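You operate a simulated robot arm through the tools that you are given. There is no shell and no other tool.

You run a simulated robot arm. Do the job below in one go: nothing can be reset, and whatever is moved stays where it is left.

Task
Wind the wedge in, grease the rail it uncovers, and wind it back.
Fine: the whole rail; black T handle to OPEN, then SHUT; red brush, loaded at the grease tin, back in its rack. Where these are worked on the way, their far stop is far enough and under half their travel is too little: black t handle. A coat counts when it lies all over at full strength: go over it till it gets no stronger.

Only the result counts: the job must be done as asked and must still hold three seconds after the hand-in. Knocking over, shifting, dropping, spilling or breaking anything else fails it.

Robot
A 7-joint arm with a fingered hand, fixed in place. Base frame: the origin is on the floor under the middle of its stand, x ahead of it, y to its left, z up; the work surface is at about z = 850. Lengths are in mm, angles in rad, forces in N, time in s.
With the tool pointing down near the work surface it reaches from about 340 to 760 mm from the base axis. Its first joint turns from -2.897 to 2.897 rad. Payload 4 kg.
The TCP is the grasp point between the finger pads, 26 mm short of the fingertips. In the tool frame z runs along the fingers and y along their closing line. The gripper opens to 132 mm; its body begins 73 mm behind the TCP. The gripper is a hand of 4 fingers: y runs from the thumb to the fingers, the wrist lies at [0, 0, -239] in the tool frame.
Orientation is that of the tool frame in the base frame, as a unit quaternion [x, y, z, w]. With the fingers straight down and closing along the base's y, the tool's x points along the base's -x, its y along +y and its z along -z.

Tools
- The arm moves only by the tool drive_tool. Its argument "moves" is a list of rows, each an object (a shift or turn left out is 0) with "rotation": the turn, a rotation vector about the tool's x, y, z in units of 45 degrees (1.0 is 45 degrees), a list of three; "dp": the shift along the tool's x, y, z in units of 300 mm (1.0 is 300 mm), a list of three. In form: [{"rotation": [rx, ry, rz], "dp": [x, y, z]}, ...]. A call has 1 to 20 rows; each row is the pose to reach, as a shift and turn from the pose commanded when the call began, along the tool's axes at that moment. A call with a number of a shift or a turn outside -1 to 1 is refused whole. Rows are played at 5 a second. More than 50 mm and 0.15 rad between two rows, and nothing of the call is played. Where a pose cannot be reached the arm comes as near as it can. A force on the tool above 60 N (or 10 N above the force at the start of the call, whichever is more), or a blocked arm, ends the call early, and 0.2 s more pass. In this call time passes only in rows, and 0.2 s behind the last. It gives the time, the measured TCP pose, the force on the tool (base axes), the opening and the grip force at its end, in the units of the frame above (readings bear some noise), with the torque about the TCP (base axes, N m) and any sound that the robot's microphone picked up, and new pictures: "show" is both (left out), scene, wrist or none.
- Cameras (640 x 400 px; columns grow to the right, rows downward): "scene" is fixed at [222, 651.1, 1724.9]; the picture's right is [-1.00, -0.01, 0.00], its down [-0.01, 0.88, -0.48] and it looks along [0.01, -0.48, -0.88] (base axes); focal length 316 px, centre (320, 200). "wrist" rides on the gripper at [68, 2, -97] in the tool frame; the picture's right is [-0.02, 1.00, 0.00], its down [-0.82, -0.02, -0.58] and it looks along [-0.58, -0.01, 0.82] (tool axes); focal length 270 px, centre (320, 200).
- raise_lower(by): slides the trunk up (or, below 0, down) by that many mm; the arm rides with it, the base frame stays. It gives what a move gives, with no picture.
- set_fingers(finger1, finger2, finger3, thumb_bend): sets how far each is bent, from 0 (flat) to 100 (curled in); at 30 the hand is open as for a grip, at 70 the pads meet at the TCP. One left out holds its place. A second passes; each finger stops where it meets its share of the squeeze, and holds until it gets a number again. It is the only way to open and close the hand. It gives what a move gives, with no picture; readings hold the bend of each and the force on the fingers (four entries, about 0 where the hand has none), thumb and palm.
- probe_pixels(camera, pixels): for up to 12 pixels [column, row] of the newest picture of that camera ("zoom" is the newest enlarged one), the place [x, y, z] in the base frame of the surface seen there, good to about 2 mm. It takes no simulated time.
- close_up(camera, box): a new picture of the part [left, top, right, bottom] of that camera's present view, enlarged. It takes no simulated time.
- sign_off(): hands the job in; it is judged then, once.

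Unless the task says otherwise, let go and move clear before handing in.

The tools are called after ">>>" as a command line: name --argument value ..., lists and objects as JSON in quotes. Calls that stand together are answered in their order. drive_tool: Moves the arm, as the interface text tells. Its arguments: {"type":"object","properties":{"moves":{"type":"array","items":{"type":"object","properties":{"rotation":{"type":"array","items":{"type":"number"}},"dp":{"type":"array","items":{"type":"number"}}}}},"show":{"type":"string","enum":["both","scene","wrist","none"]}},"required":["moves"]} The other tools are called the same way: raise_lower (by) moves the trunk up or down; set_fingers (finger1, finger2, finger3, thumb_bend) moves the fingers one by one; probe_pixels (camera, pixels) gives the place of the surface under pixels of a picture; close_up (camera, box) takes an enlarged picture of a part of a camera's view; sign_off () hands the job in.

At the start:

```text
time_s: 0.0
ee_pos: [128.4, 313.3, 1342.7]
orientation: [-0.001, 1.0, 0.0, 0.0]
contact_force: [0.1, 0.4, -0.6]
ft_torque: [0.05, 0.02, -0.01]
gripper_width: 132.0
grasp_force: 0.1
shape: jaw
bend: [30.0, 30.0, 30.0, 30.0]
finger forces: [0.0, 0.1, 0.0, 0.1, 0.0, 0.0]
trunk travel left (down, up): [-525.0, 65.0]
```

scene: 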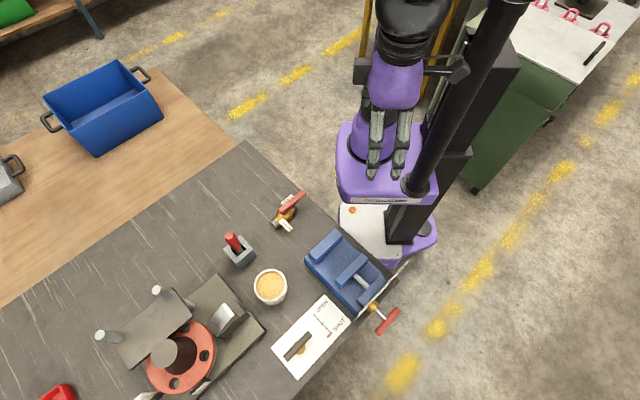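
wrist: 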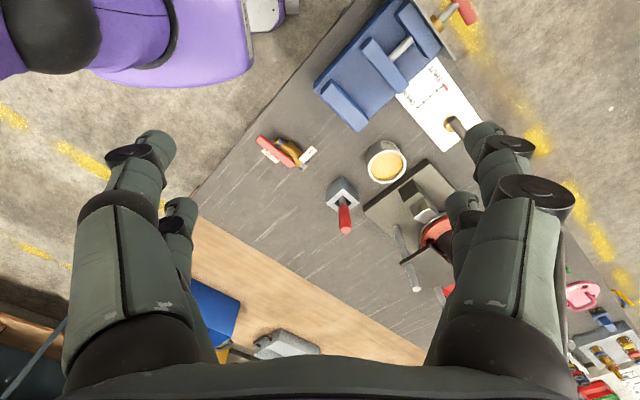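

The scene picture shows a grease tin around (270,287), a red-handled brush in a rack around (238,248), a panel with a handle and OPEN/SHUT labels around (310,335), and a valve-like assembly around (180,340). I'll enlarge these areas before moving.

>>> close_up --camera "scene" --box '[200, 220, 420, 390]'

>>> close_up --camera "scene" --box '[80, 260, 280, 400]'

>>> close_up --camera "wrist" --box '[240, 0, 500, 300]'

```text
2.35 times, centred on (310, 305) of scene
```

zoom: 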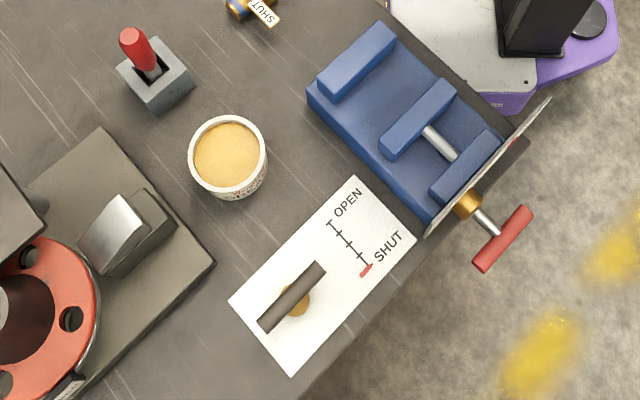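

```text
2.86 times, centred on (180, 330) of scene
```

zoom: 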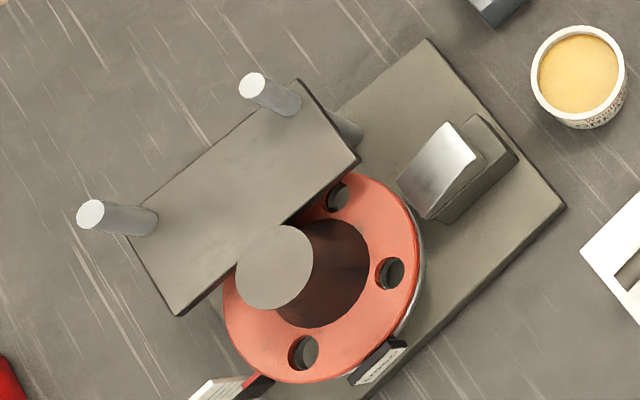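

```text
1.33 times, centred on (370, 150) of wrist
```

zoom: 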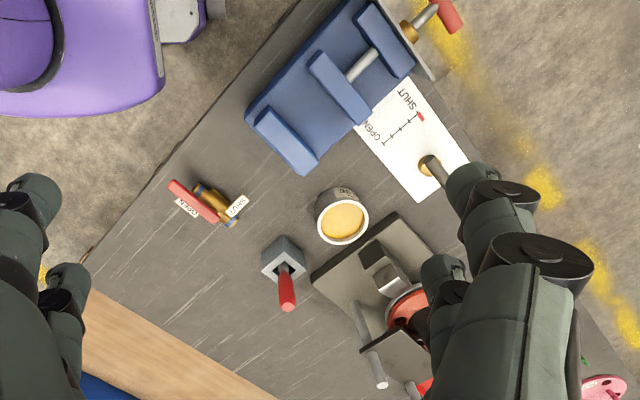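

The close-ups show the black T bar on the white panel, with a scale whose red mark sits at SHUT. The wedge block is at about (225,320) of the scene. I'll enlarge both more and probe the main places.

>>> close_up --camera "scene" --box '[190, 280, 280, 340]'

>>> close_up --camera "scene" --box '[270, 290, 360, 380]'

>>> close_up --camera "scene" --box '[215, 220, 305, 310]'

>>> probe_pixels --camera "scene" --pixels '[[232, 238], [236, 249], [270, 287], [262, 275], [297, 346], [289, 357], [308, 335], [323, 337], [225, 315], [230, 318], [238, 312], [245, 340]]'

```text
6.67 times, centred on (235, 310) of scene
```

zoom: 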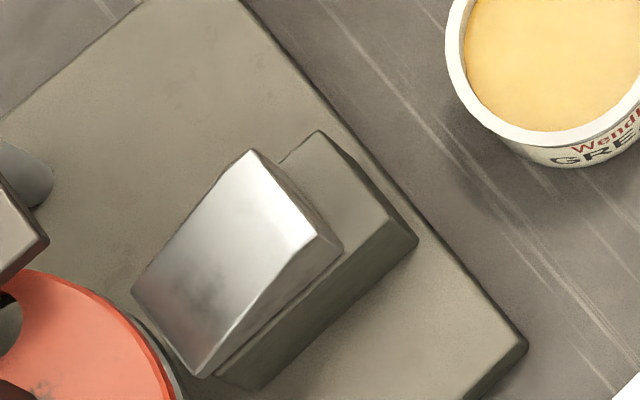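

```text
4.44 times, centred on (315, 335) of scene
```

zoom: 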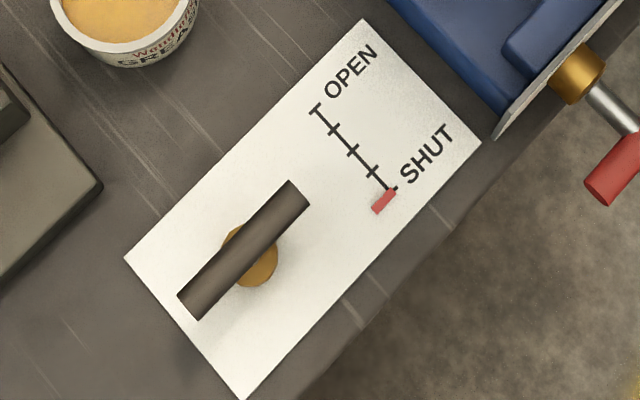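

```text
4.44 times, centred on (260, 265) of scene
```

zoom: 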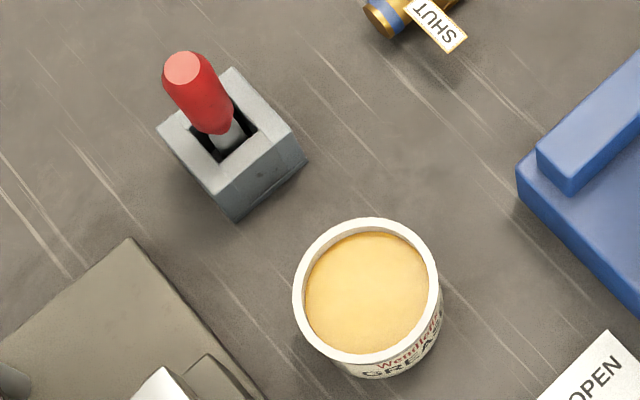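

```text
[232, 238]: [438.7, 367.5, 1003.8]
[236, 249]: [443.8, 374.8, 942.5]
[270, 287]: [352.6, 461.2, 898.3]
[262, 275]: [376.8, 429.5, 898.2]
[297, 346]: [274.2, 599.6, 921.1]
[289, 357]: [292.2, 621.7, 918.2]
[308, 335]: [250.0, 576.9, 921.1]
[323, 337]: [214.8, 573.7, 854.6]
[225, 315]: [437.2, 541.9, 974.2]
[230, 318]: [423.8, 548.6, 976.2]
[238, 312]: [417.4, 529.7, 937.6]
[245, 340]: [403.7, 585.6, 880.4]
```

The brush handle top is near (439,368,1004), the tin top near (353,461,898), and the T bar is at z≈921. I'll probe the T bar ends, the panel, the rack and the wedge in more detail.

>>> close_up --camera "scene" --box '[270, 290, 360, 380]'

>>> probe_pixels --camera "zoom" --pixels '[[184, 300], [205, 315], [290, 187], [306, 205], [245, 245], [268, 270], [230, 235], [383, 200], [318, 107], [396, 188], [345, 150], [150, 260]]'

```text
4.44 times, centred on (315, 335) of scene
```

zoom: 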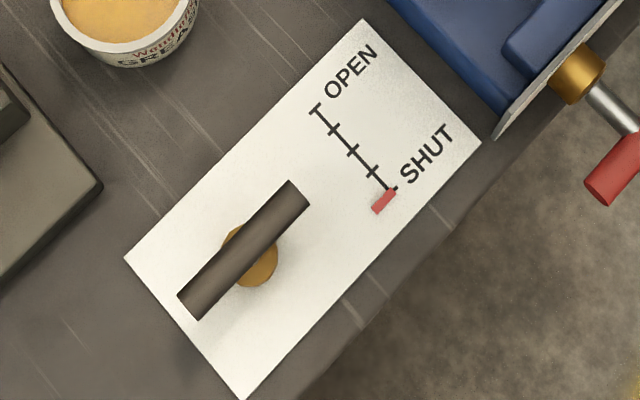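

```text
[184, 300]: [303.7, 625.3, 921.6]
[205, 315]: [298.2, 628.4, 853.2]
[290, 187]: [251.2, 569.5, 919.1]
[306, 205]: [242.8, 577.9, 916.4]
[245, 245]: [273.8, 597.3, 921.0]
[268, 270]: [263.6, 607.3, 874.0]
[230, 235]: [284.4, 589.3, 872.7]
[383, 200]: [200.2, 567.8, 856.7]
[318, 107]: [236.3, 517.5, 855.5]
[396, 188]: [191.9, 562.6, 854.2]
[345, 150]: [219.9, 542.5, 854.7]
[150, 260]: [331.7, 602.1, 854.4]
```

The T bar's centre is about (273,600), z about 913, its length is about 76 mm, and it lies at about 46° in base xy. I'll move above it and turn the hand so the fingers close across the bar.

>>> drive_tool --moves '[{"dp": [-0.0483, 0.0957, 0.09], "rotation": [0, 0, -0.1]}, {"dp": [-0.0967, 0.1913, 0.18], "rotation": [0, 0, -0.2]}, {"dp": [-0.145, 0.287, 0.27], "rotation": [0, 0, -0.3]}, {"dp": [-0.1933, 0.3827, 0.36], "rotation": [0, 0, -0.4]}, {"dp": [-0.2417, 0.4783, 0.45], "rotation": [0, 0, -0.5]}, {"dp": [-0.29, 0.574, 0.54], "rotation": [0, 0, -0.6]}, {"dp": [-0.3383, 0.6697, 0.63], "rotation": [0, 0, -0.7]}, {"dp": [-0.3867, 0.7653, 0.72], "rotation": [0, 0, -0.8]}, {"dp": [-0.435, 0.861, 0.81], "rotation": [0, 0, -0.9]}, {"dp": [-0.4833, 0.957, 0.9], "rotation": [0, 0, -1.0]}]'

```text
time_s: 2.2
ee_pos: [273.8, 600.1, 1073.8]
orientation: [-0.384, 0.923, 0.0, 0.0]
contact_force: [0.5, -1.1, 0.3]
ft_torque: [0.0, -0.01, -0.01]
gripper_width: 131.9
grasp_force: 0.1
shape: jaw
bend: [30.0, 30.0, 30.0, 30.0]
finger forces: [0.0, 0.0, 0.1, 0.0, 0.1, 0.0]
trunk travel left (down, up): [-525.0, 65.0]
```

scene: 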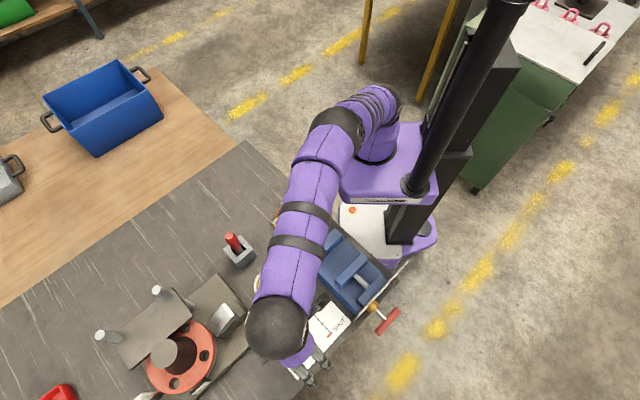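
wrist: 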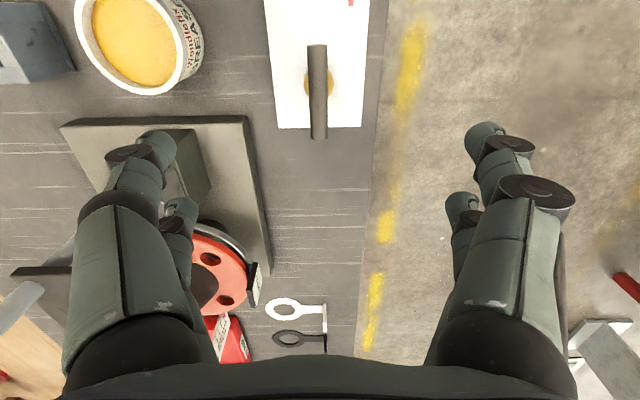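

The hand is above the bar and aligned across it in the wrist view (bar at about (317,90)). I'll probe the bar, the plate corner and the finger positions to check clearances before lowering.

>>> probe_pixels --camera "wrist" --pixels '[[317, 48], [319, 135], [317, 90], [247, 120], [270, 272], [62, 128], [155, 140], [180, 205], [485, 135], [460, 205], [137, 30], [352, 4]]'

>>> close_up --camera "wrist" --box '[60, 90, 300, 300]'

```text
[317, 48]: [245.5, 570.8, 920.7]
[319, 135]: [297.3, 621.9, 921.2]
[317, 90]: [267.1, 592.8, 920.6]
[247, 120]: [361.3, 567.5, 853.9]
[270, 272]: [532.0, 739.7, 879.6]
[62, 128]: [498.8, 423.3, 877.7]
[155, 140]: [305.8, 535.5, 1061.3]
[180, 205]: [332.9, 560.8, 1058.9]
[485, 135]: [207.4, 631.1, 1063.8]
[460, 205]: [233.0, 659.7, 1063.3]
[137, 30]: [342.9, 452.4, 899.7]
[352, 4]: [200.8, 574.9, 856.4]
```

```text
1.90 times, centred on (180, 195) of wrist
```

zoom: 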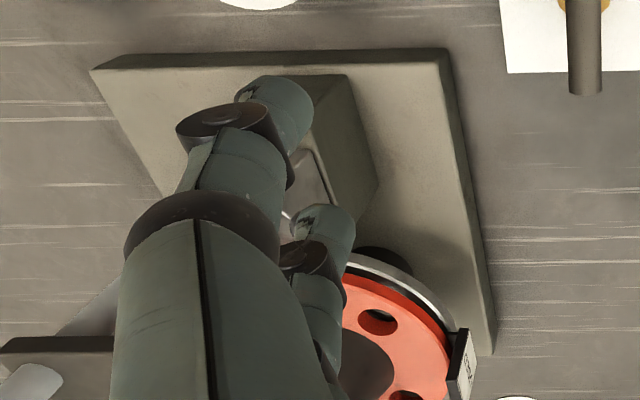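

Both finger pairs sit at about x = ±19, y = ±69 in the tool frame, so they'll straddle the bar, and nothing near is taller than the fingertips. I'll lower onto the bar in line with its centre.

>>> drive_tool --moves '[{"dp": [0, 0, 0.11]}, {"dp": [0, 0, 0.22]}, {"dp": [0, 0, 0.33]}, {"dp": [0, 0, 0.43]}, {"dp": [0, 0, 0.53]}]' --show "both"

>>> set_fingers --finger1 70 --finger2 70 --finger3 70 --thumb_bend 70

```text
time_s: 3.4
ee_pos: [272.7, 599.7, 913.3]
orientation: [-0.384, 0.923, 0.0, 0.0]
contact_force: [-0.5, 0.3, -0.6]
ft_torque: [0.0, -0.03, -0.01]
gripper_width: 131.9
grasp_force: 0.0
shape: jaw
bend: [30.0, 30.0, 30.0, 30.0]
finger forces: [0.1, 0.0, 0.0, 0.0, 0.0, 0.0]
trunk travel left (down, up): [-525.0, 65.0]
```

scene: 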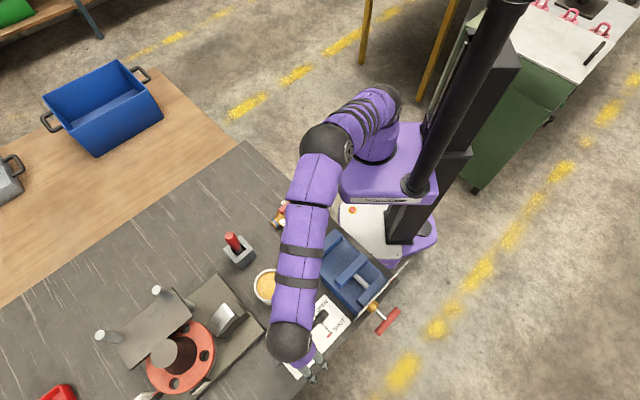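
wrist: 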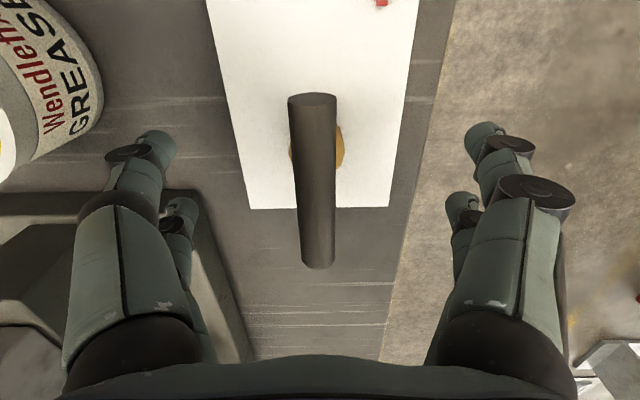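

```text
time_s: 4.4
ee_pos: [272.9, 600.1, 913.1]
orientation: [-0.383, 0.924, 0.0, 0.0]
contact_force: [1.0, -1.0, -0.8]
ft_torque: [0.0, -0.03, 0.03]
gripper_width: 3.4
grasp_force: 0.5
shape: fingers
bend: [70.0, 70.0, 70.0, 69.0]
finger forces: [0.0, 0.0, 0.1, 0.1, 1.8, 0.0]
trunk travel left (down, up): [-525.0, 65.0]
```

The fingers report 70 with almost no grip force and a 3.4 mm opening, as if the bar isn't between the pads. I'll look at the wrist view before doing anything else.

>>> close_up --camera "wrist" --box '[120, 20, 520, 320]'

>>> close_up --camera "scene" --box '[250, 280, 360, 390]'

```text
1.33 times, centred on (320, 170) of wrist
```

zoom: 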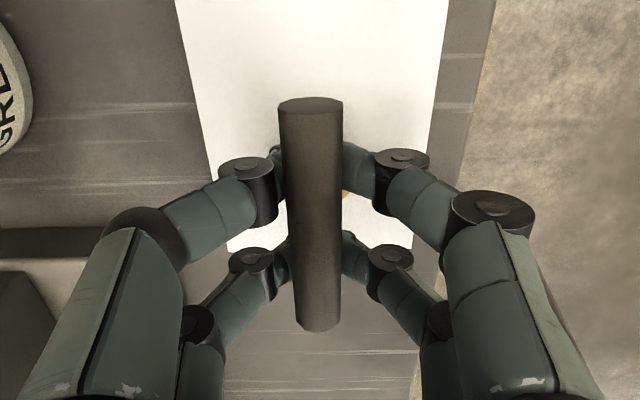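

```text
3.64 times, centred on (305, 335) of scene
```

zoom: 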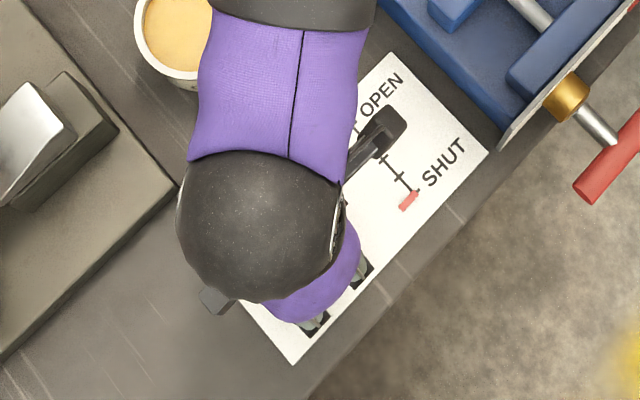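

The wrist close-up shows the finger ends curled underneath the bar (zoom (270,160) and (355,165)), so the hand is too low and is caging the bar rather than pinching it. I'll measure the finger heights.

>>> close_up --camera "wrist" --box '[220, 100, 420, 240]'

>>> probe_pixels --camera "zoom" --pixels '[[178, 150], [420, 150], [120, 180], [480, 180], [400, 280], [215, 280], [160, 300], [445, 300], [310, 120], [310, 280], [60, 200], [540, 200]]'

```text
2.86 times, centred on (320, 170) of wrist
```

zoom: 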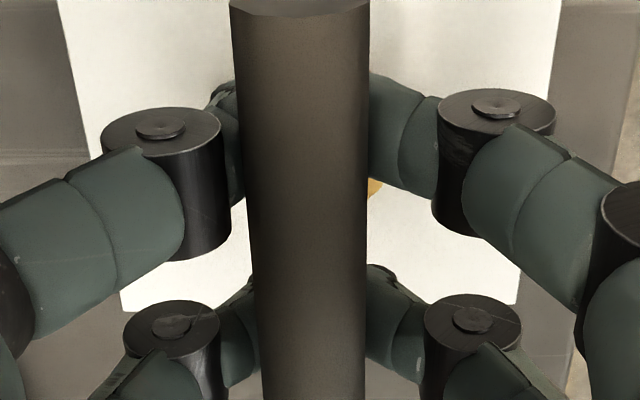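

```text
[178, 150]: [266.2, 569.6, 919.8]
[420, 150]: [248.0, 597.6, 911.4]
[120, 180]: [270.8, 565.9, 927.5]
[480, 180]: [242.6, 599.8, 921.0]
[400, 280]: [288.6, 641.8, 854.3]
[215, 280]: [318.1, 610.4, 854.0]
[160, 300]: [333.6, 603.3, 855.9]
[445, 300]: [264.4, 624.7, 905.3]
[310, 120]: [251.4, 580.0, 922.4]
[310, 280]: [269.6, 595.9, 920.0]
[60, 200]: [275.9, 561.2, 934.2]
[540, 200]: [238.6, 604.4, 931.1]
```

The knuckles are at z≈920 and the finger ends slope under the bar, so pinching needs a higher hand. I'll open, rise 17 mm, and close again.

>>> set_fingers --finger1 40 --finger2 40 --finger3 40 --thumb_bend 40

>>> drive_tool --moves '[{"dp": [0, 0, -0.03]}, {"dp": [0, 0, -0.057]}]' --show "wrist"

>>> set_fingers --finger1 70 --finger2 70 --finger3 70 --thumb_bend 70

>>> close_up --camera "wrist" --box '[180, 80, 460, 280]'

```text
time_s: 5.4
ee_pos: [272.2, 600.1, 914.9]
orientation: [-0.384, 0.923, 0.0, 0.0]
contact_force: [-0.5, -0.5, 0.5]
ft_torque: [0.0, 0.0, 0.03]
gripper_width: 99.0
grasp_force: 0.0
shape: fingers
bend: [40.0, 40.0, 40.0, 40.0]
finger forces: [0.0, 0.0, 0.0, 0.0, 0.1, 0.0]
trunk travel left (down, up): [-525.0, 65.0]
```

```text
time_s: 6.0
ee_pos: [272.8, 600.3, 930.6]
orientation: [-0.384, 0.924, 0.0, -0.001]
contact_force: [0.0, -0.5, 0.2]
ft_torque: [-0.02, -0.02, 0.0]
gripper_width: 99.4
grasp_force: 0.1
shape: fingers
bend: [40.0, 40.0, 40.0, 40.0]
finger forces: [0.1, 0.1, 0.1, 0.1, 0.1, 0.1]
trunk travel left (down, up): [-525.0, 65.0]
```

wrist: 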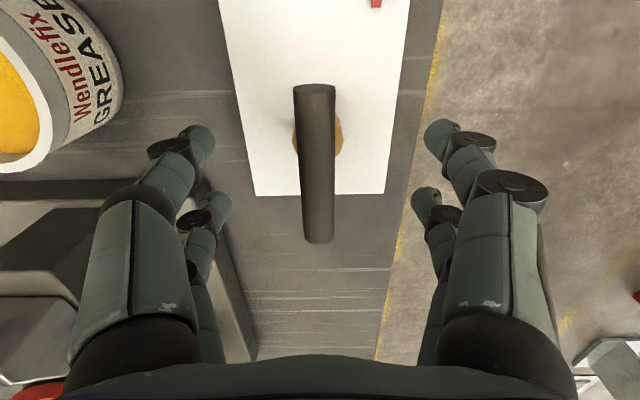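

```text
time_s: 7.0
ee_pos: [273.2, 599.9, 930.8]
orientation: [-0.384, 0.923, -0.001, 0.0]
contact_force: [1.9, -2.8, -2.6]
ft_torque: [-0.05, -0.03, 0.05]
gripper_width: 14.7
grasp_force: 7.7
shape: fingers
bend: [66.0, 66.0, 65.0, 67.0]
finger forces: [3.0, 3.1, 3.9, 0.0, 5.9, 0.0]
trunk travel left (down, up): [-525.0, 65.0]
```

```text
2.00 times, centred on (320, 180) of wrist
```

zoom: 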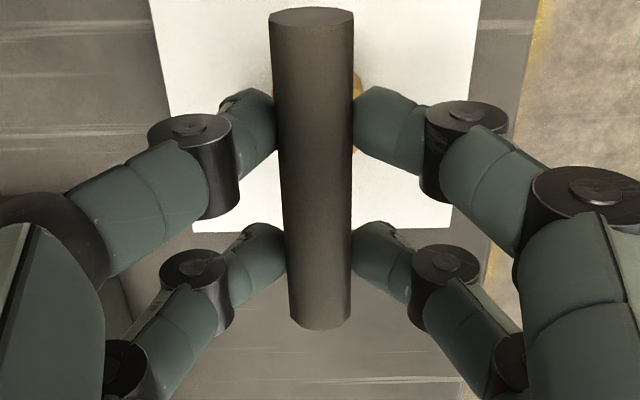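

The bar is now pinched between the pads (fingers at 66, grip about 8 N). I'll firm up the grip and try a small counter-clockwise turn, watching the red pointer.

>>> set_fingers --finger1 80 --finger2 80 --finger3 80 --thumb_bend 80

>>> drive_tool --moves '[{"rotation": [0, 0, -0.1]}, {"rotation": [0, 0, -0.2]}, {"rotation": [0, 0, -0.3]}, {"rotation": [0, 0, -0.4]}, {"rotation": [0, 0, -0.5]}]' --show "both"

```text
time_s: 8.0
ee_pos: [273.6, 598.6, 930.7]
orientation: [-0.383, 0.924, -0.001, -0.001]
contact_force: [5.7, -9.1, -9.2]
ft_torque: [-0.11, -0.09, 0.17]
gripper_width: 13.2
grasp_force: 20.9
shape: fingers
bend: [68.0, 68.0, 67.0, 66.0]
finger forces: [7.7, 7.8, 8.1, 0.0, 18.1, 0.0]
trunk travel left (down, up): [-525.0, 65.0]
```

```text
time_s: 9.2
ee_pos: [273.5, 599.5, 930.9]
orientation: [-0.557, 0.83, -0.001, 0.0]
contact_force: [2.2, -6.5, -12.0]
ft_torque: [0.0, -0.03, -0.26]
gripper_width: 13.3
grasp_force: 20.4
shape: fingers
bend: [68.0, 69.0, 67.0, 66.0]
finger forces: [10.7, 6.9, 10.0, 0.1, 13.3, 0.0]
trunk travel left (down, up): [-525.0, 65.0]
```

scene: 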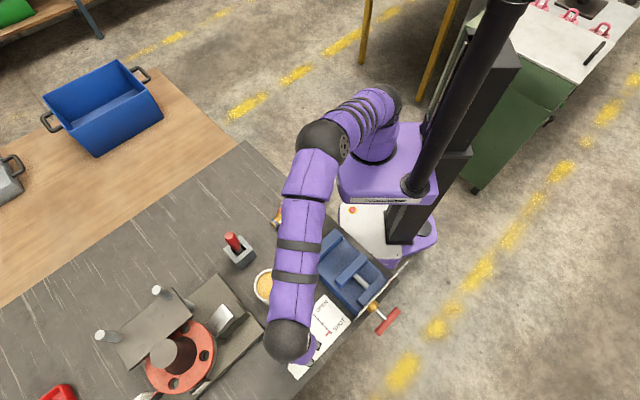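
wrist: 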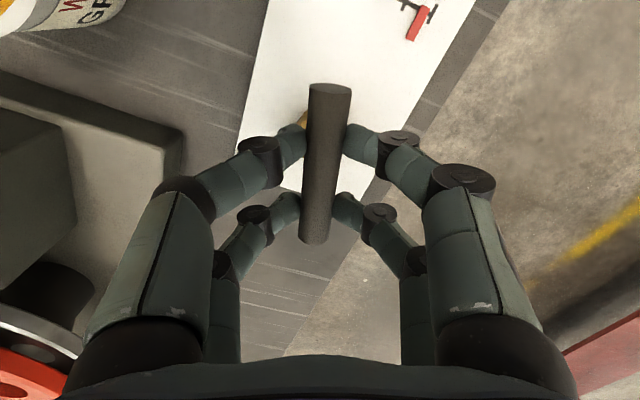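

The hand and bar turned about 22° counter-clockwise with only 0.26 N m, so nothing is blocking. I'll enlarge the pointer and wedge to see whether they moved.

>>> close_up --camera "scene" --box '[270, 290, 360, 380]'

>>> close_up --camera "scene" --box '[190, 280, 280, 340]'

>>> close_up --camera "wrist" --box '[240, 0, 480, 150]'

```text
4.44 times, centred on (315, 335) of scene
```

zoom: 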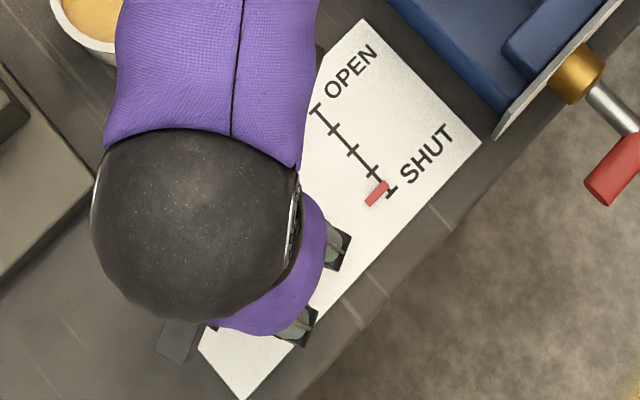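

```text
6.67 times, centred on (235, 310) of scene
```

zoom: 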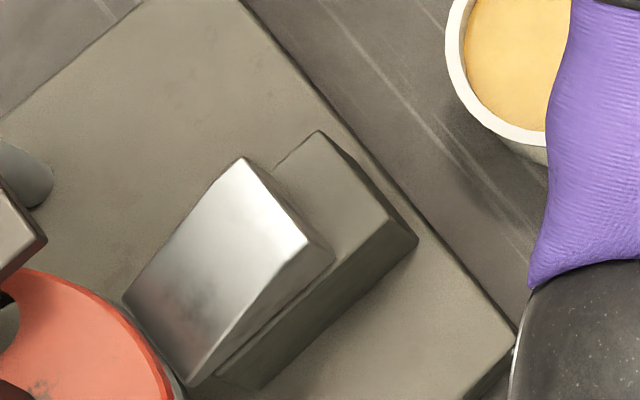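

```text
2.67 times, centred on (360, 75) of wrist
```

zoom: 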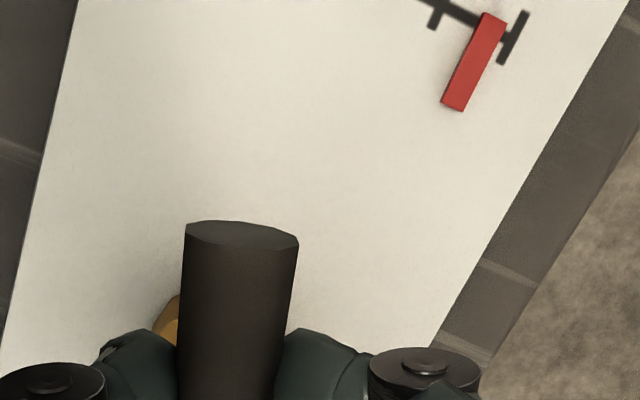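

The red pointer moved toward OPEN (zoom (376,193)) and the wedge edged toward the flange, so counter-clockwise is right and the full travel is about 3/4 turn. I'll keep turning.

>>> drive_tool --moves '[{"rotation": [0, 0, -0.1]}, {"rotation": [0, 0, -0.2]}, {"rotation": [0, 0, -0.3]}, {"rotation": [0, 0, -0.4]}, {"rotation": [0, 0, -0.5]}, {"rotation": [0, 0, -0.6]}, {"rotation": [0, 0, -0.7]}, {"rotation": [0, 0, -0.8]}, {"rotation": [0, 0, -0.9]}, {"rotation": [0, 0, -1.0]}]' --show "both"

```text
time_s: 11.4
ee_pos: [272.4, 601.4, 930.9]
orientation: [0.832, -0.554, -0.001, 0.0]
contact_force: [-1.3, -1.7, -9.2]
ft_torque: [-0.02, 0.07, -0.26]
gripper_width: 13.4
grasp_force: 20.4
shape: fingers
bend: [67.0, 69.0, 67.0, 68.0]
finger forces: [12.5, 8.4, 8.7, 0.1, 11.4, 0.0]
trunk travel left (down, up): [-525.0, 65.0]
```

scene: 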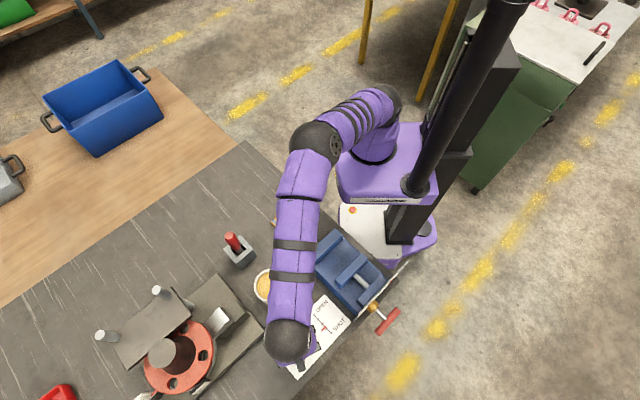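
wrist: 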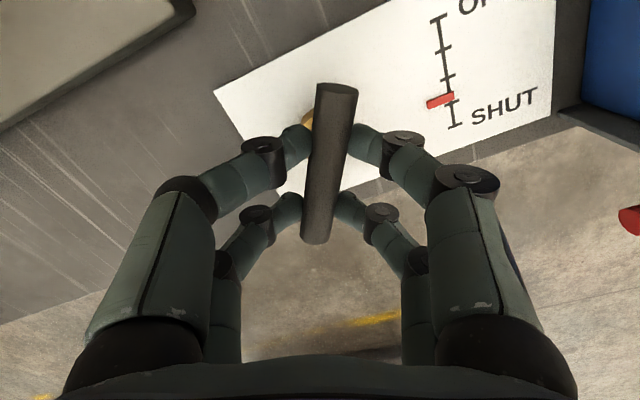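

The pointer has passed the first fifth of the scale (wrist (440,100)). I'll continue counter-clockwise.

>>> drive_tool --moves '[{"rotation": [0, 0, -0.1]}, {"rotation": [0, 0, -0.2]}, {"rotation": [0, 0, -0.3]}, {"rotation": [0, 0, -0.4]}, {"rotation": [0, 0, -0.5]}, {"rotation": [0, 0, -0.6]}, {"rotation": [0, 0, -0.7]}, {"rotation": [0, 0, -0.8]}, {"rotation": [0, 0, -0.9]}, {"rotation": [0, 0, -1.0]}]' --show "both"

```text
time_s: 13.6
ee_pos: [271.7, 599.9, 929.8]
orientation: [0.981, -0.192, 0.0, 0.0]
contact_force: [-11.8, 1.9, -7.6]
ft_torque: [0.0, 0.33, -0.32]
gripper_width: 13.5
grasp_force: 20.8
shape: fingers
bend: [67.0, 69.0, 67.0, 68.0]
finger forces: [13.4, 9.5, 7.9, 0.0, 10.7, 0.1]
trunk travel left (down, up): [-525.0, 65.0]
```

scene: 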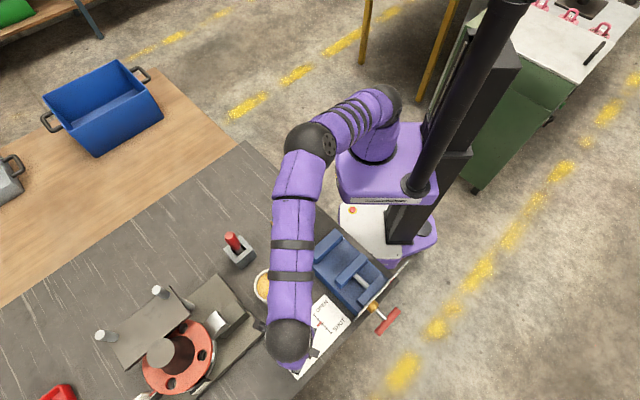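
wrist: 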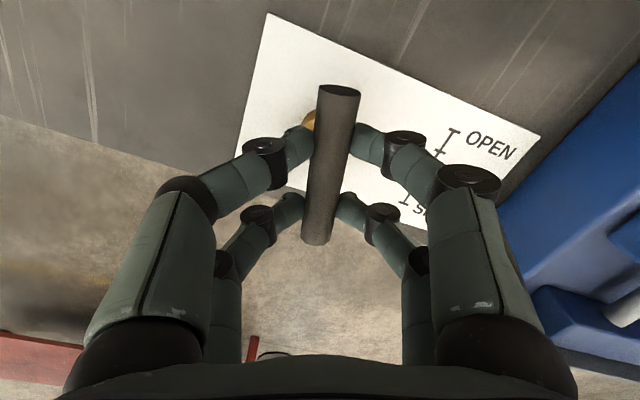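

The pointer is partly hidden by a finger now, at about a third of the scale. I'll check the pointer and the vise clearance before continuing.

>>> probe_pixels --camera "wrist" --pixels '[[500, 200], [560, 290], [600, 200], [438, 152], [405, 200], [452, 130]]'

>>> close_up --camera "scene" --box '[270, 290, 360, 380]'

>>> close_up --camera "scene" --box '[180, 280, 270, 340]'

```text
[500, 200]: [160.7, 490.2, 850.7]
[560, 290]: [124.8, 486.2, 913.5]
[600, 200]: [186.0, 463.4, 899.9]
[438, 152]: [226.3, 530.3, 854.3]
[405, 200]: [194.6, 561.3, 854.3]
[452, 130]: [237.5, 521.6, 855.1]
```

```text
4.44 times, centred on (315, 335) of scene
```

zoom: 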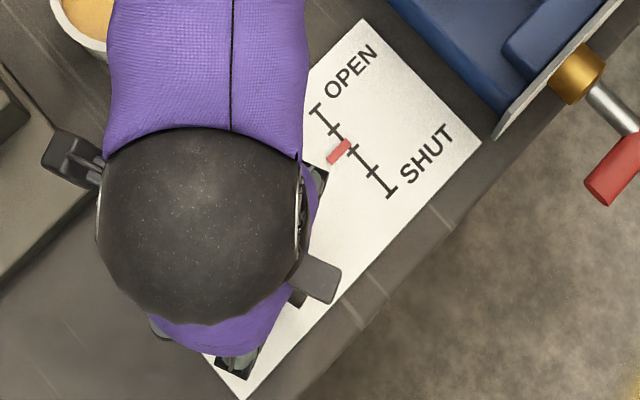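

```text
6.67 times, centred on (225, 310) of scene
```

zoom: 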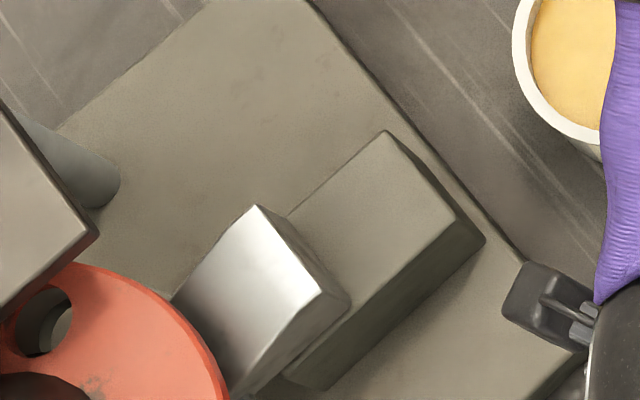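

The pointer is now about 60% of the way to OPEN (zoom (338,152)), and the wedge is uncovering the flat block under it, which is the rail. I'll keep turning to the far stop.

>>> drive_tool --moves '[{"rotation": [0, 0, -0.1]}, {"rotation": [0, 0, -0.2]}, {"rotation": [0, 0, -0.3]}, {"rotation": [0, 0, -0.4]}, {"rotation": [0, 0, -0.5]}, {"rotation": [0, 0, -0.6]}, {"rotation": [0, 0, -0.7]}, {"rotation": [0, 0, -0.8]}, {"rotation": [0, 0, -0.9]}, {"rotation": [0, 0, -1.0]}]' --show "both"

>>> close_up --camera "scene" --box '[270, 290, 360, 380]'

```text
time_s: 15.8
ee_pos: [271.7, 600.8, 931.1]
orientation: [0.999, 0.04, -0.001, 0.001]
contact_force: [-19.6, -2.9, -9.5]
ft_torque: [-0.07, 0.41, -0.27]
gripper_width: 13.6
grasp_force: 21.0
shape: fingers
bend: [67.0, 69.0, 67.0, 71.0]
finger forces: [13.3, 9.9, 7.2, 0.1, 11.5, 0.1]
out of reach, approached as far as the arm can: row 7, 8, 9, 10
trunk travel left (down, up): [-525.0, 65.0]
```

scene: 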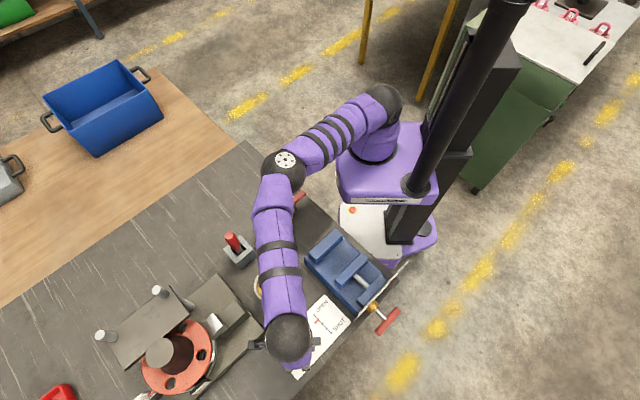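
wrist: 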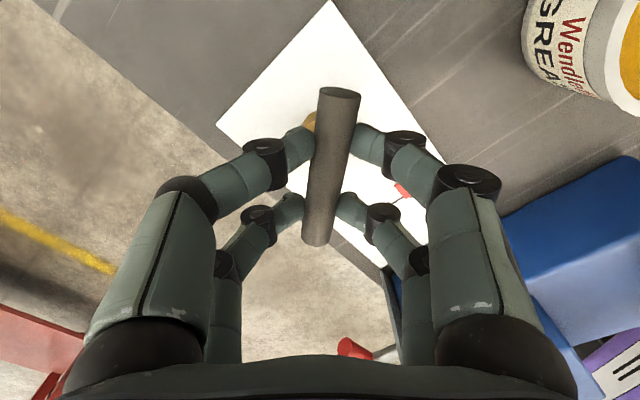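

```text
4.44 times, centred on (315, 335) of scene
```

zoom: 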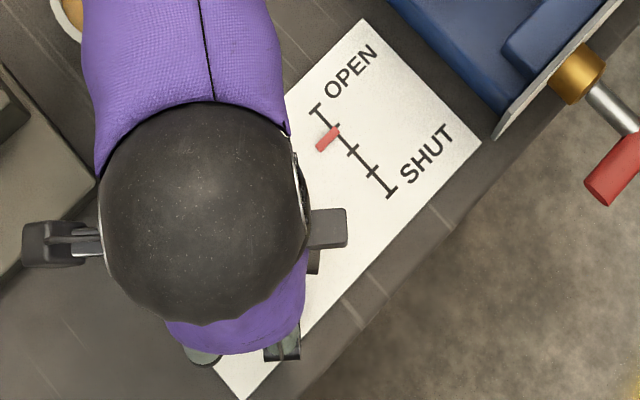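

The wrist reached its limit near 184° of turn, with the pointer at about 80% of the scale (zoom (328,139)). I'll let go, rise, turn the hand back 180° and take the bar again.

>>> set_fingers --finger1 30 --finger2 30 --finger3 30 --thumb_bend 30

>>> drive_tool --moves '[{"dp": [0, 0, -0.1]}, {"dp": [0, 0, -0.2]}, {"dp": [0, 0, -0.3]}]' --show "wrist"

```text
time_s: 16.8
ee_pos: [274.2, 600.0, 931.2]
orientation: [0.999, 0.04, -0.001, 0.0]
contact_force: [0.3, 0.2, 0.0]
ft_torque: [-0.01, 0.02, 0.0]
gripper_width: 132.1
grasp_force: 0.1
shape: fingers
bend: [30.0, 30.0, 30.0, 30.0]
finger forces: [0.1, 0.0, 0.1, 0.0, 0.1, 0.0]
trunk travel left (down, up): [-525.0, 65.0]
```

```text
time_s: 17.6
ee_pos: [268.7, 593.9, 1007.8]
orientation: [0.999, 0.039, 0.001, 0.001]
contact_force: [-0.6, -0.3, -0.5]
ft_torque: [-0.02, -0.05, -0.01]
gripper_width: 132.9
grasp_force: 0.0
shape: fingers
bend: [30.0, 30.0, 30.0, 30.0]
finger forces: [0.0, 0.0, 0.1, 0.0, 0.0, 0.0]
out of reach, approached as far as the arm can: row 2, 3
trunk travel left (down, up): [-525.0, 65.0]
```

wrist: 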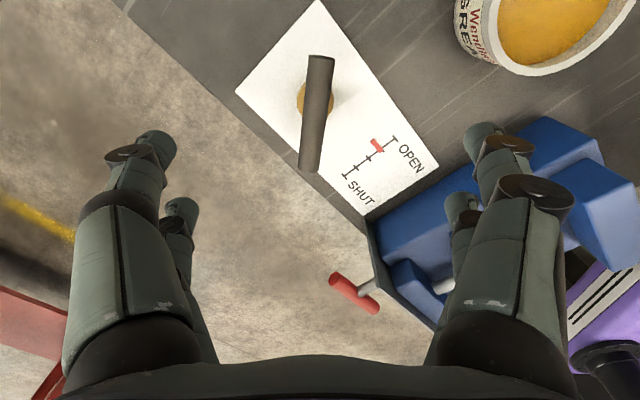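

The bar is free and the hand is clear above it. I'll rotate the hand back clockwise.

>>> drive_tool --moves '[{"rotation": [0, 0, 0.16]}, {"rotation": [0, 0, 0.33]}, {"rotation": [0, 0, 0.5]}, {"rotation": [0, 0, 0.66]}, {"rotation": [0, 0, 0.83]}, {"rotation": [0, 0, 1.0]}]' --show "none"

>>> drive_tool --moves '[{"rotation": [0, 0, 0.16]}, {"rotation": [0, 0, 0.33]}, {"rotation": [0, 0, 0.5]}, {"rotation": [0, 0, 0.66]}, {"rotation": [0, 0, 0.83]}, {"rotation": [0, 0, 1.0]}]' --show "none"

>>> drive_tool --moves '[{"rotation": [0, 0, 0.16]}, {"rotation": [0, 0, 0.33]}, {"rotation": [0, 0, 0.5]}, {"rotation": [0, 0, 0.66]}, {"rotation": [0, 0, 0.83]}, {"rotation": [0, 0, 1.0]}]' --show "both"

```text
time_s: 19.0
ee_pos: [268.3, 594.5, 1006.5]
orientation: [0.938, -0.347, 0.001, 0.0]
contact_force: [0.4, -1.1, -0.4]
ft_torque: [0.02, -0.01, 0.0]
gripper_width: 132.6
grasp_force: 0.0
shape: fingers
bend: [30.0, 30.0, 30.0, 30.0]
finger forces: [0.0, 0.0, 0.0, 0.1, 0.0, 0.0]
trunk travel left (down, up): [-525.0, 65.0]
```

```text
time_s: 20.4
ee_pos: [270.0, 593.9, 1007.6]
orientation: [0.734, -0.679, 0.001, 0.0]
contact_force: [-0.3, -0.8, 0.0]
ft_torque: [0.0, 0.01, -0.01]
gripper_width: 132.6
grasp_force: 0.1
shape: fingers
bend: [30.0, 30.0, 30.0, 30.0]
finger forces: [0.1, 0.0, 0.1, 0.0, 0.1, 0.0]
trunk travel left (down, up): [-525.0, 65.0]
```

```text
time_s: 21.8
ee_pos: [269.0, 594.7, 1007.2]
orientation: [-0.418, 0.908, 0.0, 0.0]
contact_force: [-0.1, 0.1, 0.8]
ft_torque: [0.01, 0.04, 0.0]
gripper_width: 132.6
grasp_force: 0.1
shape: fingers
bend: [30.0, 30.0, 30.0, 30.0]
finger forces: [0.0, 0.0, 0.0, 0.0, 0.0, 0.1]
trunk travel left (down, up): [-525.0, 65.0]
```

scene: 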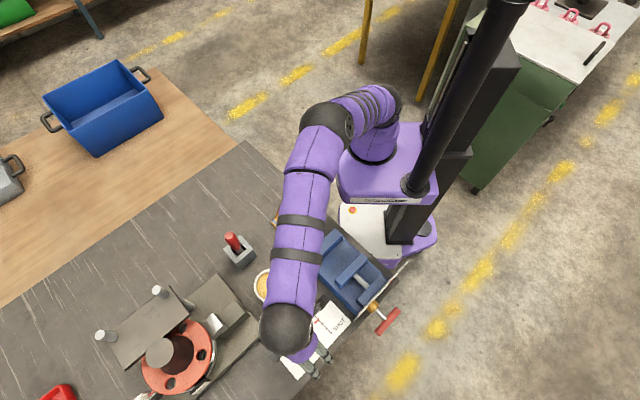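
wrist: 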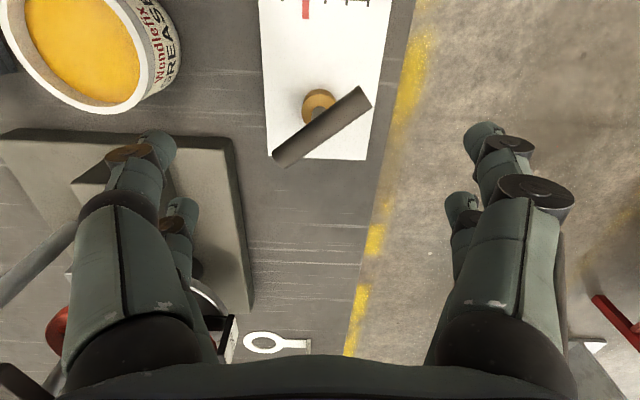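

The bar now lies diagonally in the wrist view, from about (278,158) to (365,95). I'll probe its ends to line the hand up.

>>> probe_pixels --camera "wrist" --pixels '[[279, 151], [290, 160], [360, 92], [367, 103], [322, 125], [315, 95]]'

>>> close_up --camera "scene" --box '[270, 290, 360, 380]'

```text
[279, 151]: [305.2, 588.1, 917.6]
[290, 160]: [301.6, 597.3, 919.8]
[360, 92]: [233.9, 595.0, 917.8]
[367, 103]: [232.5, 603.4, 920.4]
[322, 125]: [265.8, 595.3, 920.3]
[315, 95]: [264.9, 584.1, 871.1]
```

```text
4.44 times, centred on (315, 335) of scene
```

zoom: 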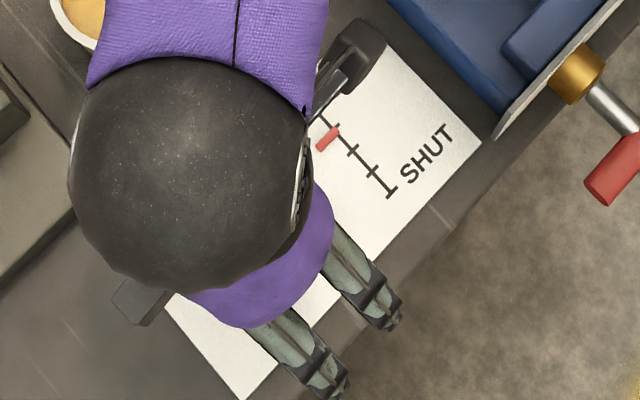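

The bar lies at about 175° through roughly (272,599). I'll turn the hand a further 55° clockwise to match it, then lower to the gripping height.

>>> drive_tool --moves '[{"rotation": [0, 0, 0.16]}, {"rotation": [0, 0, 0.33]}, {"rotation": [0, 0, 0.5]}, {"rotation": [0, 0, 0.66]}, {"rotation": [0, 0, 0.83]}, {"rotation": [0, 0, 1.0]}]' --show "none"

>>> drive_tool --moves '[{"dp": [-0.0147, 0.0173, 0], "rotation": [0, 0, 0.11]}, {"dp": [-0.0147, 0.0173, 0], "rotation": [0, 0, 0.215]}]' --show "wrist"

```text
time_s: 23.2
ee_pos: [268.9, 594.0, 1006.9]
orientation: [-0.039, 0.999, 0.0, 0.0]
contact_force: [-0.9, 0.4, 0.2]
ft_torque: [-0.03, -0.01, 0.0]
gripper_width: 132.8
grasp_force: 0.0
shape: fingers
bend: [30.0, 30.0, 30.0, 30.0]
finger forces: [0.0, 0.0, 0.0, 0.0, 0.0, 0.1]
trunk travel left (down, up): [-525.0, 65.0]
```

```text
time_s: 23.8
ee_pos: [273.0, 600.2, 1006.3]
orientation: [0.044, 0.999, 0.0, 0.0]
contact_force: [0.1, -0.2, 0.1]
ft_torque: [-0.01, -0.02, 0.02]
gripper_width: 132.8
grasp_force: 0.1
shape: fingers
bend: [30.0, 30.0, 30.0, 30.0]
finger forces: [0.0, 0.0, 0.1, 0.0, 0.0, 0.0]
trunk travel left (down, up): [-525.0, 65.0]
```

wrist: 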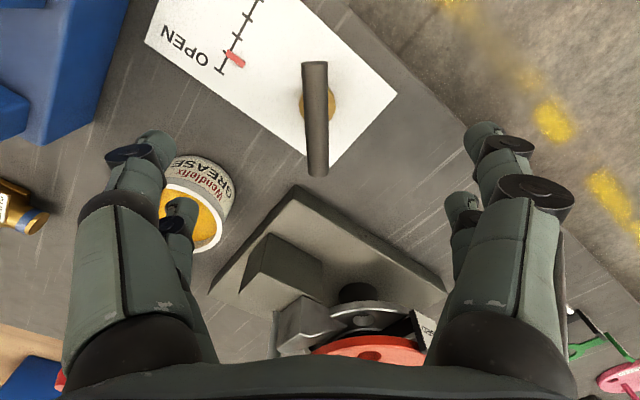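

The bar is centred and aligned in the wrist view (about (317,115)). I'll lower and grip.

>>> drive_tool --moves '[{"dp": [0, 0, 0.12]}, {"dp": [0, 0, 0.252]}]' --show "none"

>>> set_fingers --finger1 80 --finger2 80 --finger3 80 --thumb_bend 80

>>> drive_tool --moves '[{"rotation": [0, 0, -0.1]}, {"rotation": [0, 0, -0.2]}, {"rotation": [0, 0, -0.3]}, {"rotation": [0, 0, -0.4]}, {"rotation": [0, 0, -0.5]}, {"rotation": [0, 0, -0.6]}]' --show "both"

>>> close_up --camera "scene" --box '[270, 290, 360, 380]'

```text
time_s: 24.4
ee_pos: [273.0, 599.9, 932.3]
orientation: [0.045, 0.999, 0.0, 0.0]
contact_force: [0.1, 0.6, 0.2]
ft_torque: [-0.01, -0.02, 0.0]
gripper_width: 132.9
grasp_force: 0.0
shape: fingers
bend: [30.0, 30.0, 30.0, 30.0]
finger forces: [0.0, 0.1, 0.0, 0.0, 0.1, 0.0]
trunk travel left (down, up): [-525.0, 65.0]
```

```text
time_s: 25.4
ee_pos: [272.4, 597.4, 931.1]
orientation: [0.045, 0.999, -0.001, -0.001]
contact_force: [-1.1, -10.0, -8.8]
ft_torque: [-0.13, -0.07, 0.02]
gripper_width: 13.6
grasp_force: 19.7
shape: fingers
bend: [68.0, 68.0, 67.0, 66.0]
finger forces: [8.1, 6.8, 8.7, 0.1, 16.0, 0.1]
trunk travel left (down, up): [-525.0, 65.0]
```

```text
time_s: 26.8
ee_pos: [272.0, 598.0, 931.6]
orientation: [-0.19, 0.982, 0.0, 0.0]
contact_force: [-5.7, -14.9, -7.4]
ft_torque: [-0.26, 0.0, -0.28]
gripper_width: 13.4
grasp_force: 20.3
shape: fingers
bend: [68.0, 69.0, 66.0, 65.0]
finger forces: [9.1, 4.8, 12.3, 0.1, 14.9, 0.0]
trunk travel left (down, up): [-525.0, 65.0]
```

scene: 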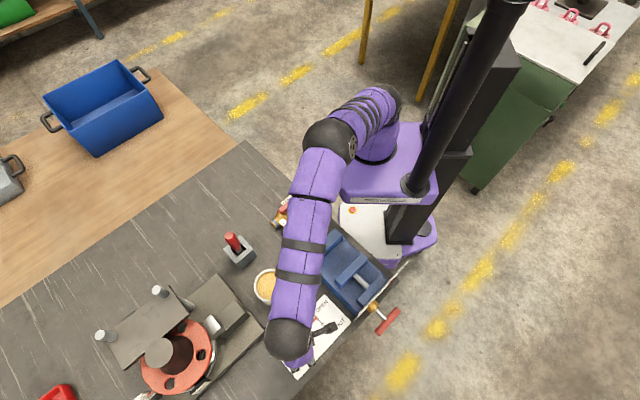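
wrist: 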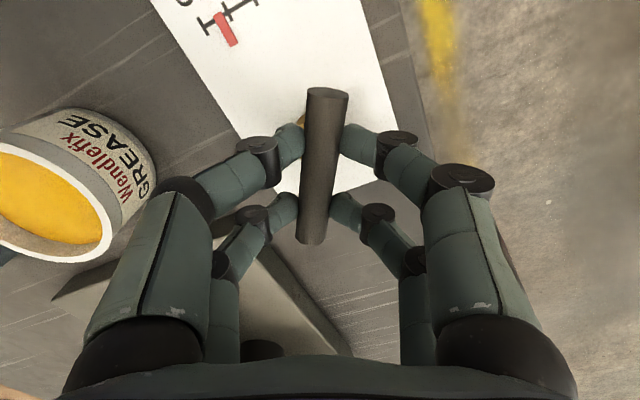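

```text
4.44 times, centred on (315, 335) of scene
```

zoom: 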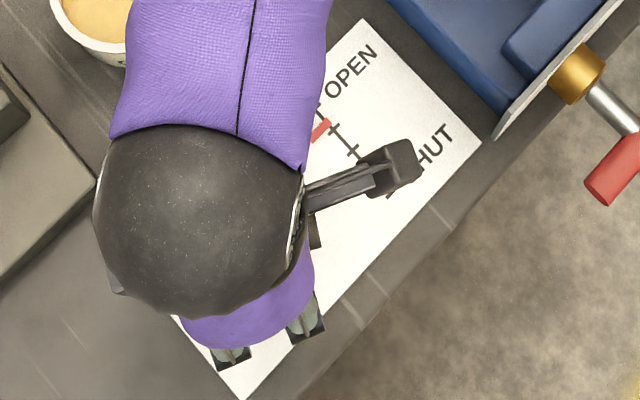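

The pointer is almost at OPEN (zoom (320,128)). I'll continue toward the stop, watching the torque.

>>> drive_tool --moves '[{"rotation": [0, 0, -0.1]}, {"rotation": [0, 0, -0.2]}, {"rotation": [0, 0, -0.3]}, {"rotation": [0, 0, -0.4]}, {"rotation": [0, 0, -0.5]}]' --show "both"

>>> close_up --camera "wrist" --box '[180, 0, 480, 180]'

```text
time_s: 28.0
ee_pos: [272.3, 598.7, 932.1]
orientation: [-0.378, 0.926, 0.001, -0.001]
contact_force: [-6.6, -16.9, -5.5]
ft_torque: [-0.26, 0.15, -0.21]
gripper_width: 13.4
grasp_force: 20.7
shape: fingers
bend: [68.0, 69.0, 67.0, 67.0]
finger forces: [10.0, 5.9, 11.0, 0.0, 14.1, 0.0]
trunk travel left (down, up): [-525.0, 65.0]
```

scene: 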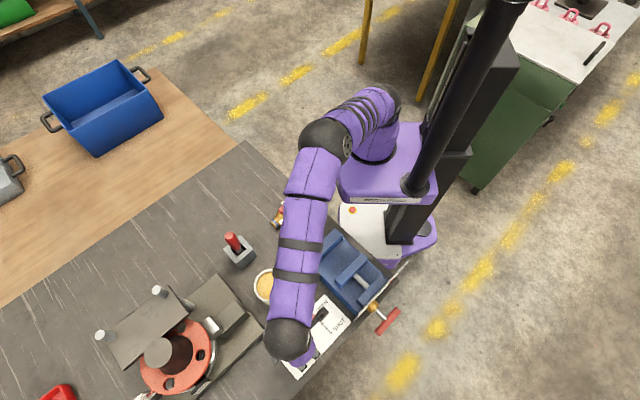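
wrist: 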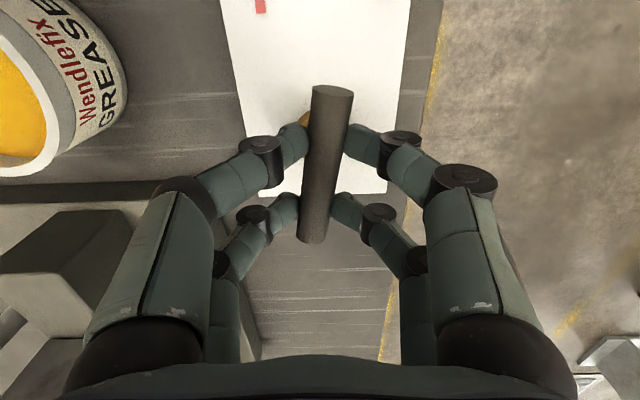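

```text
2.13 times, centred on (330, 90) of wrist
```

zoom: 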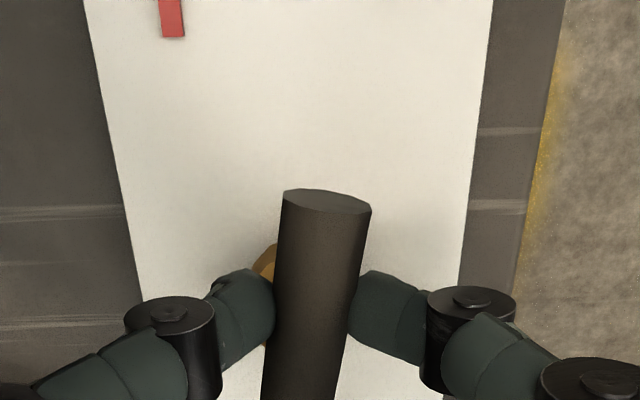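

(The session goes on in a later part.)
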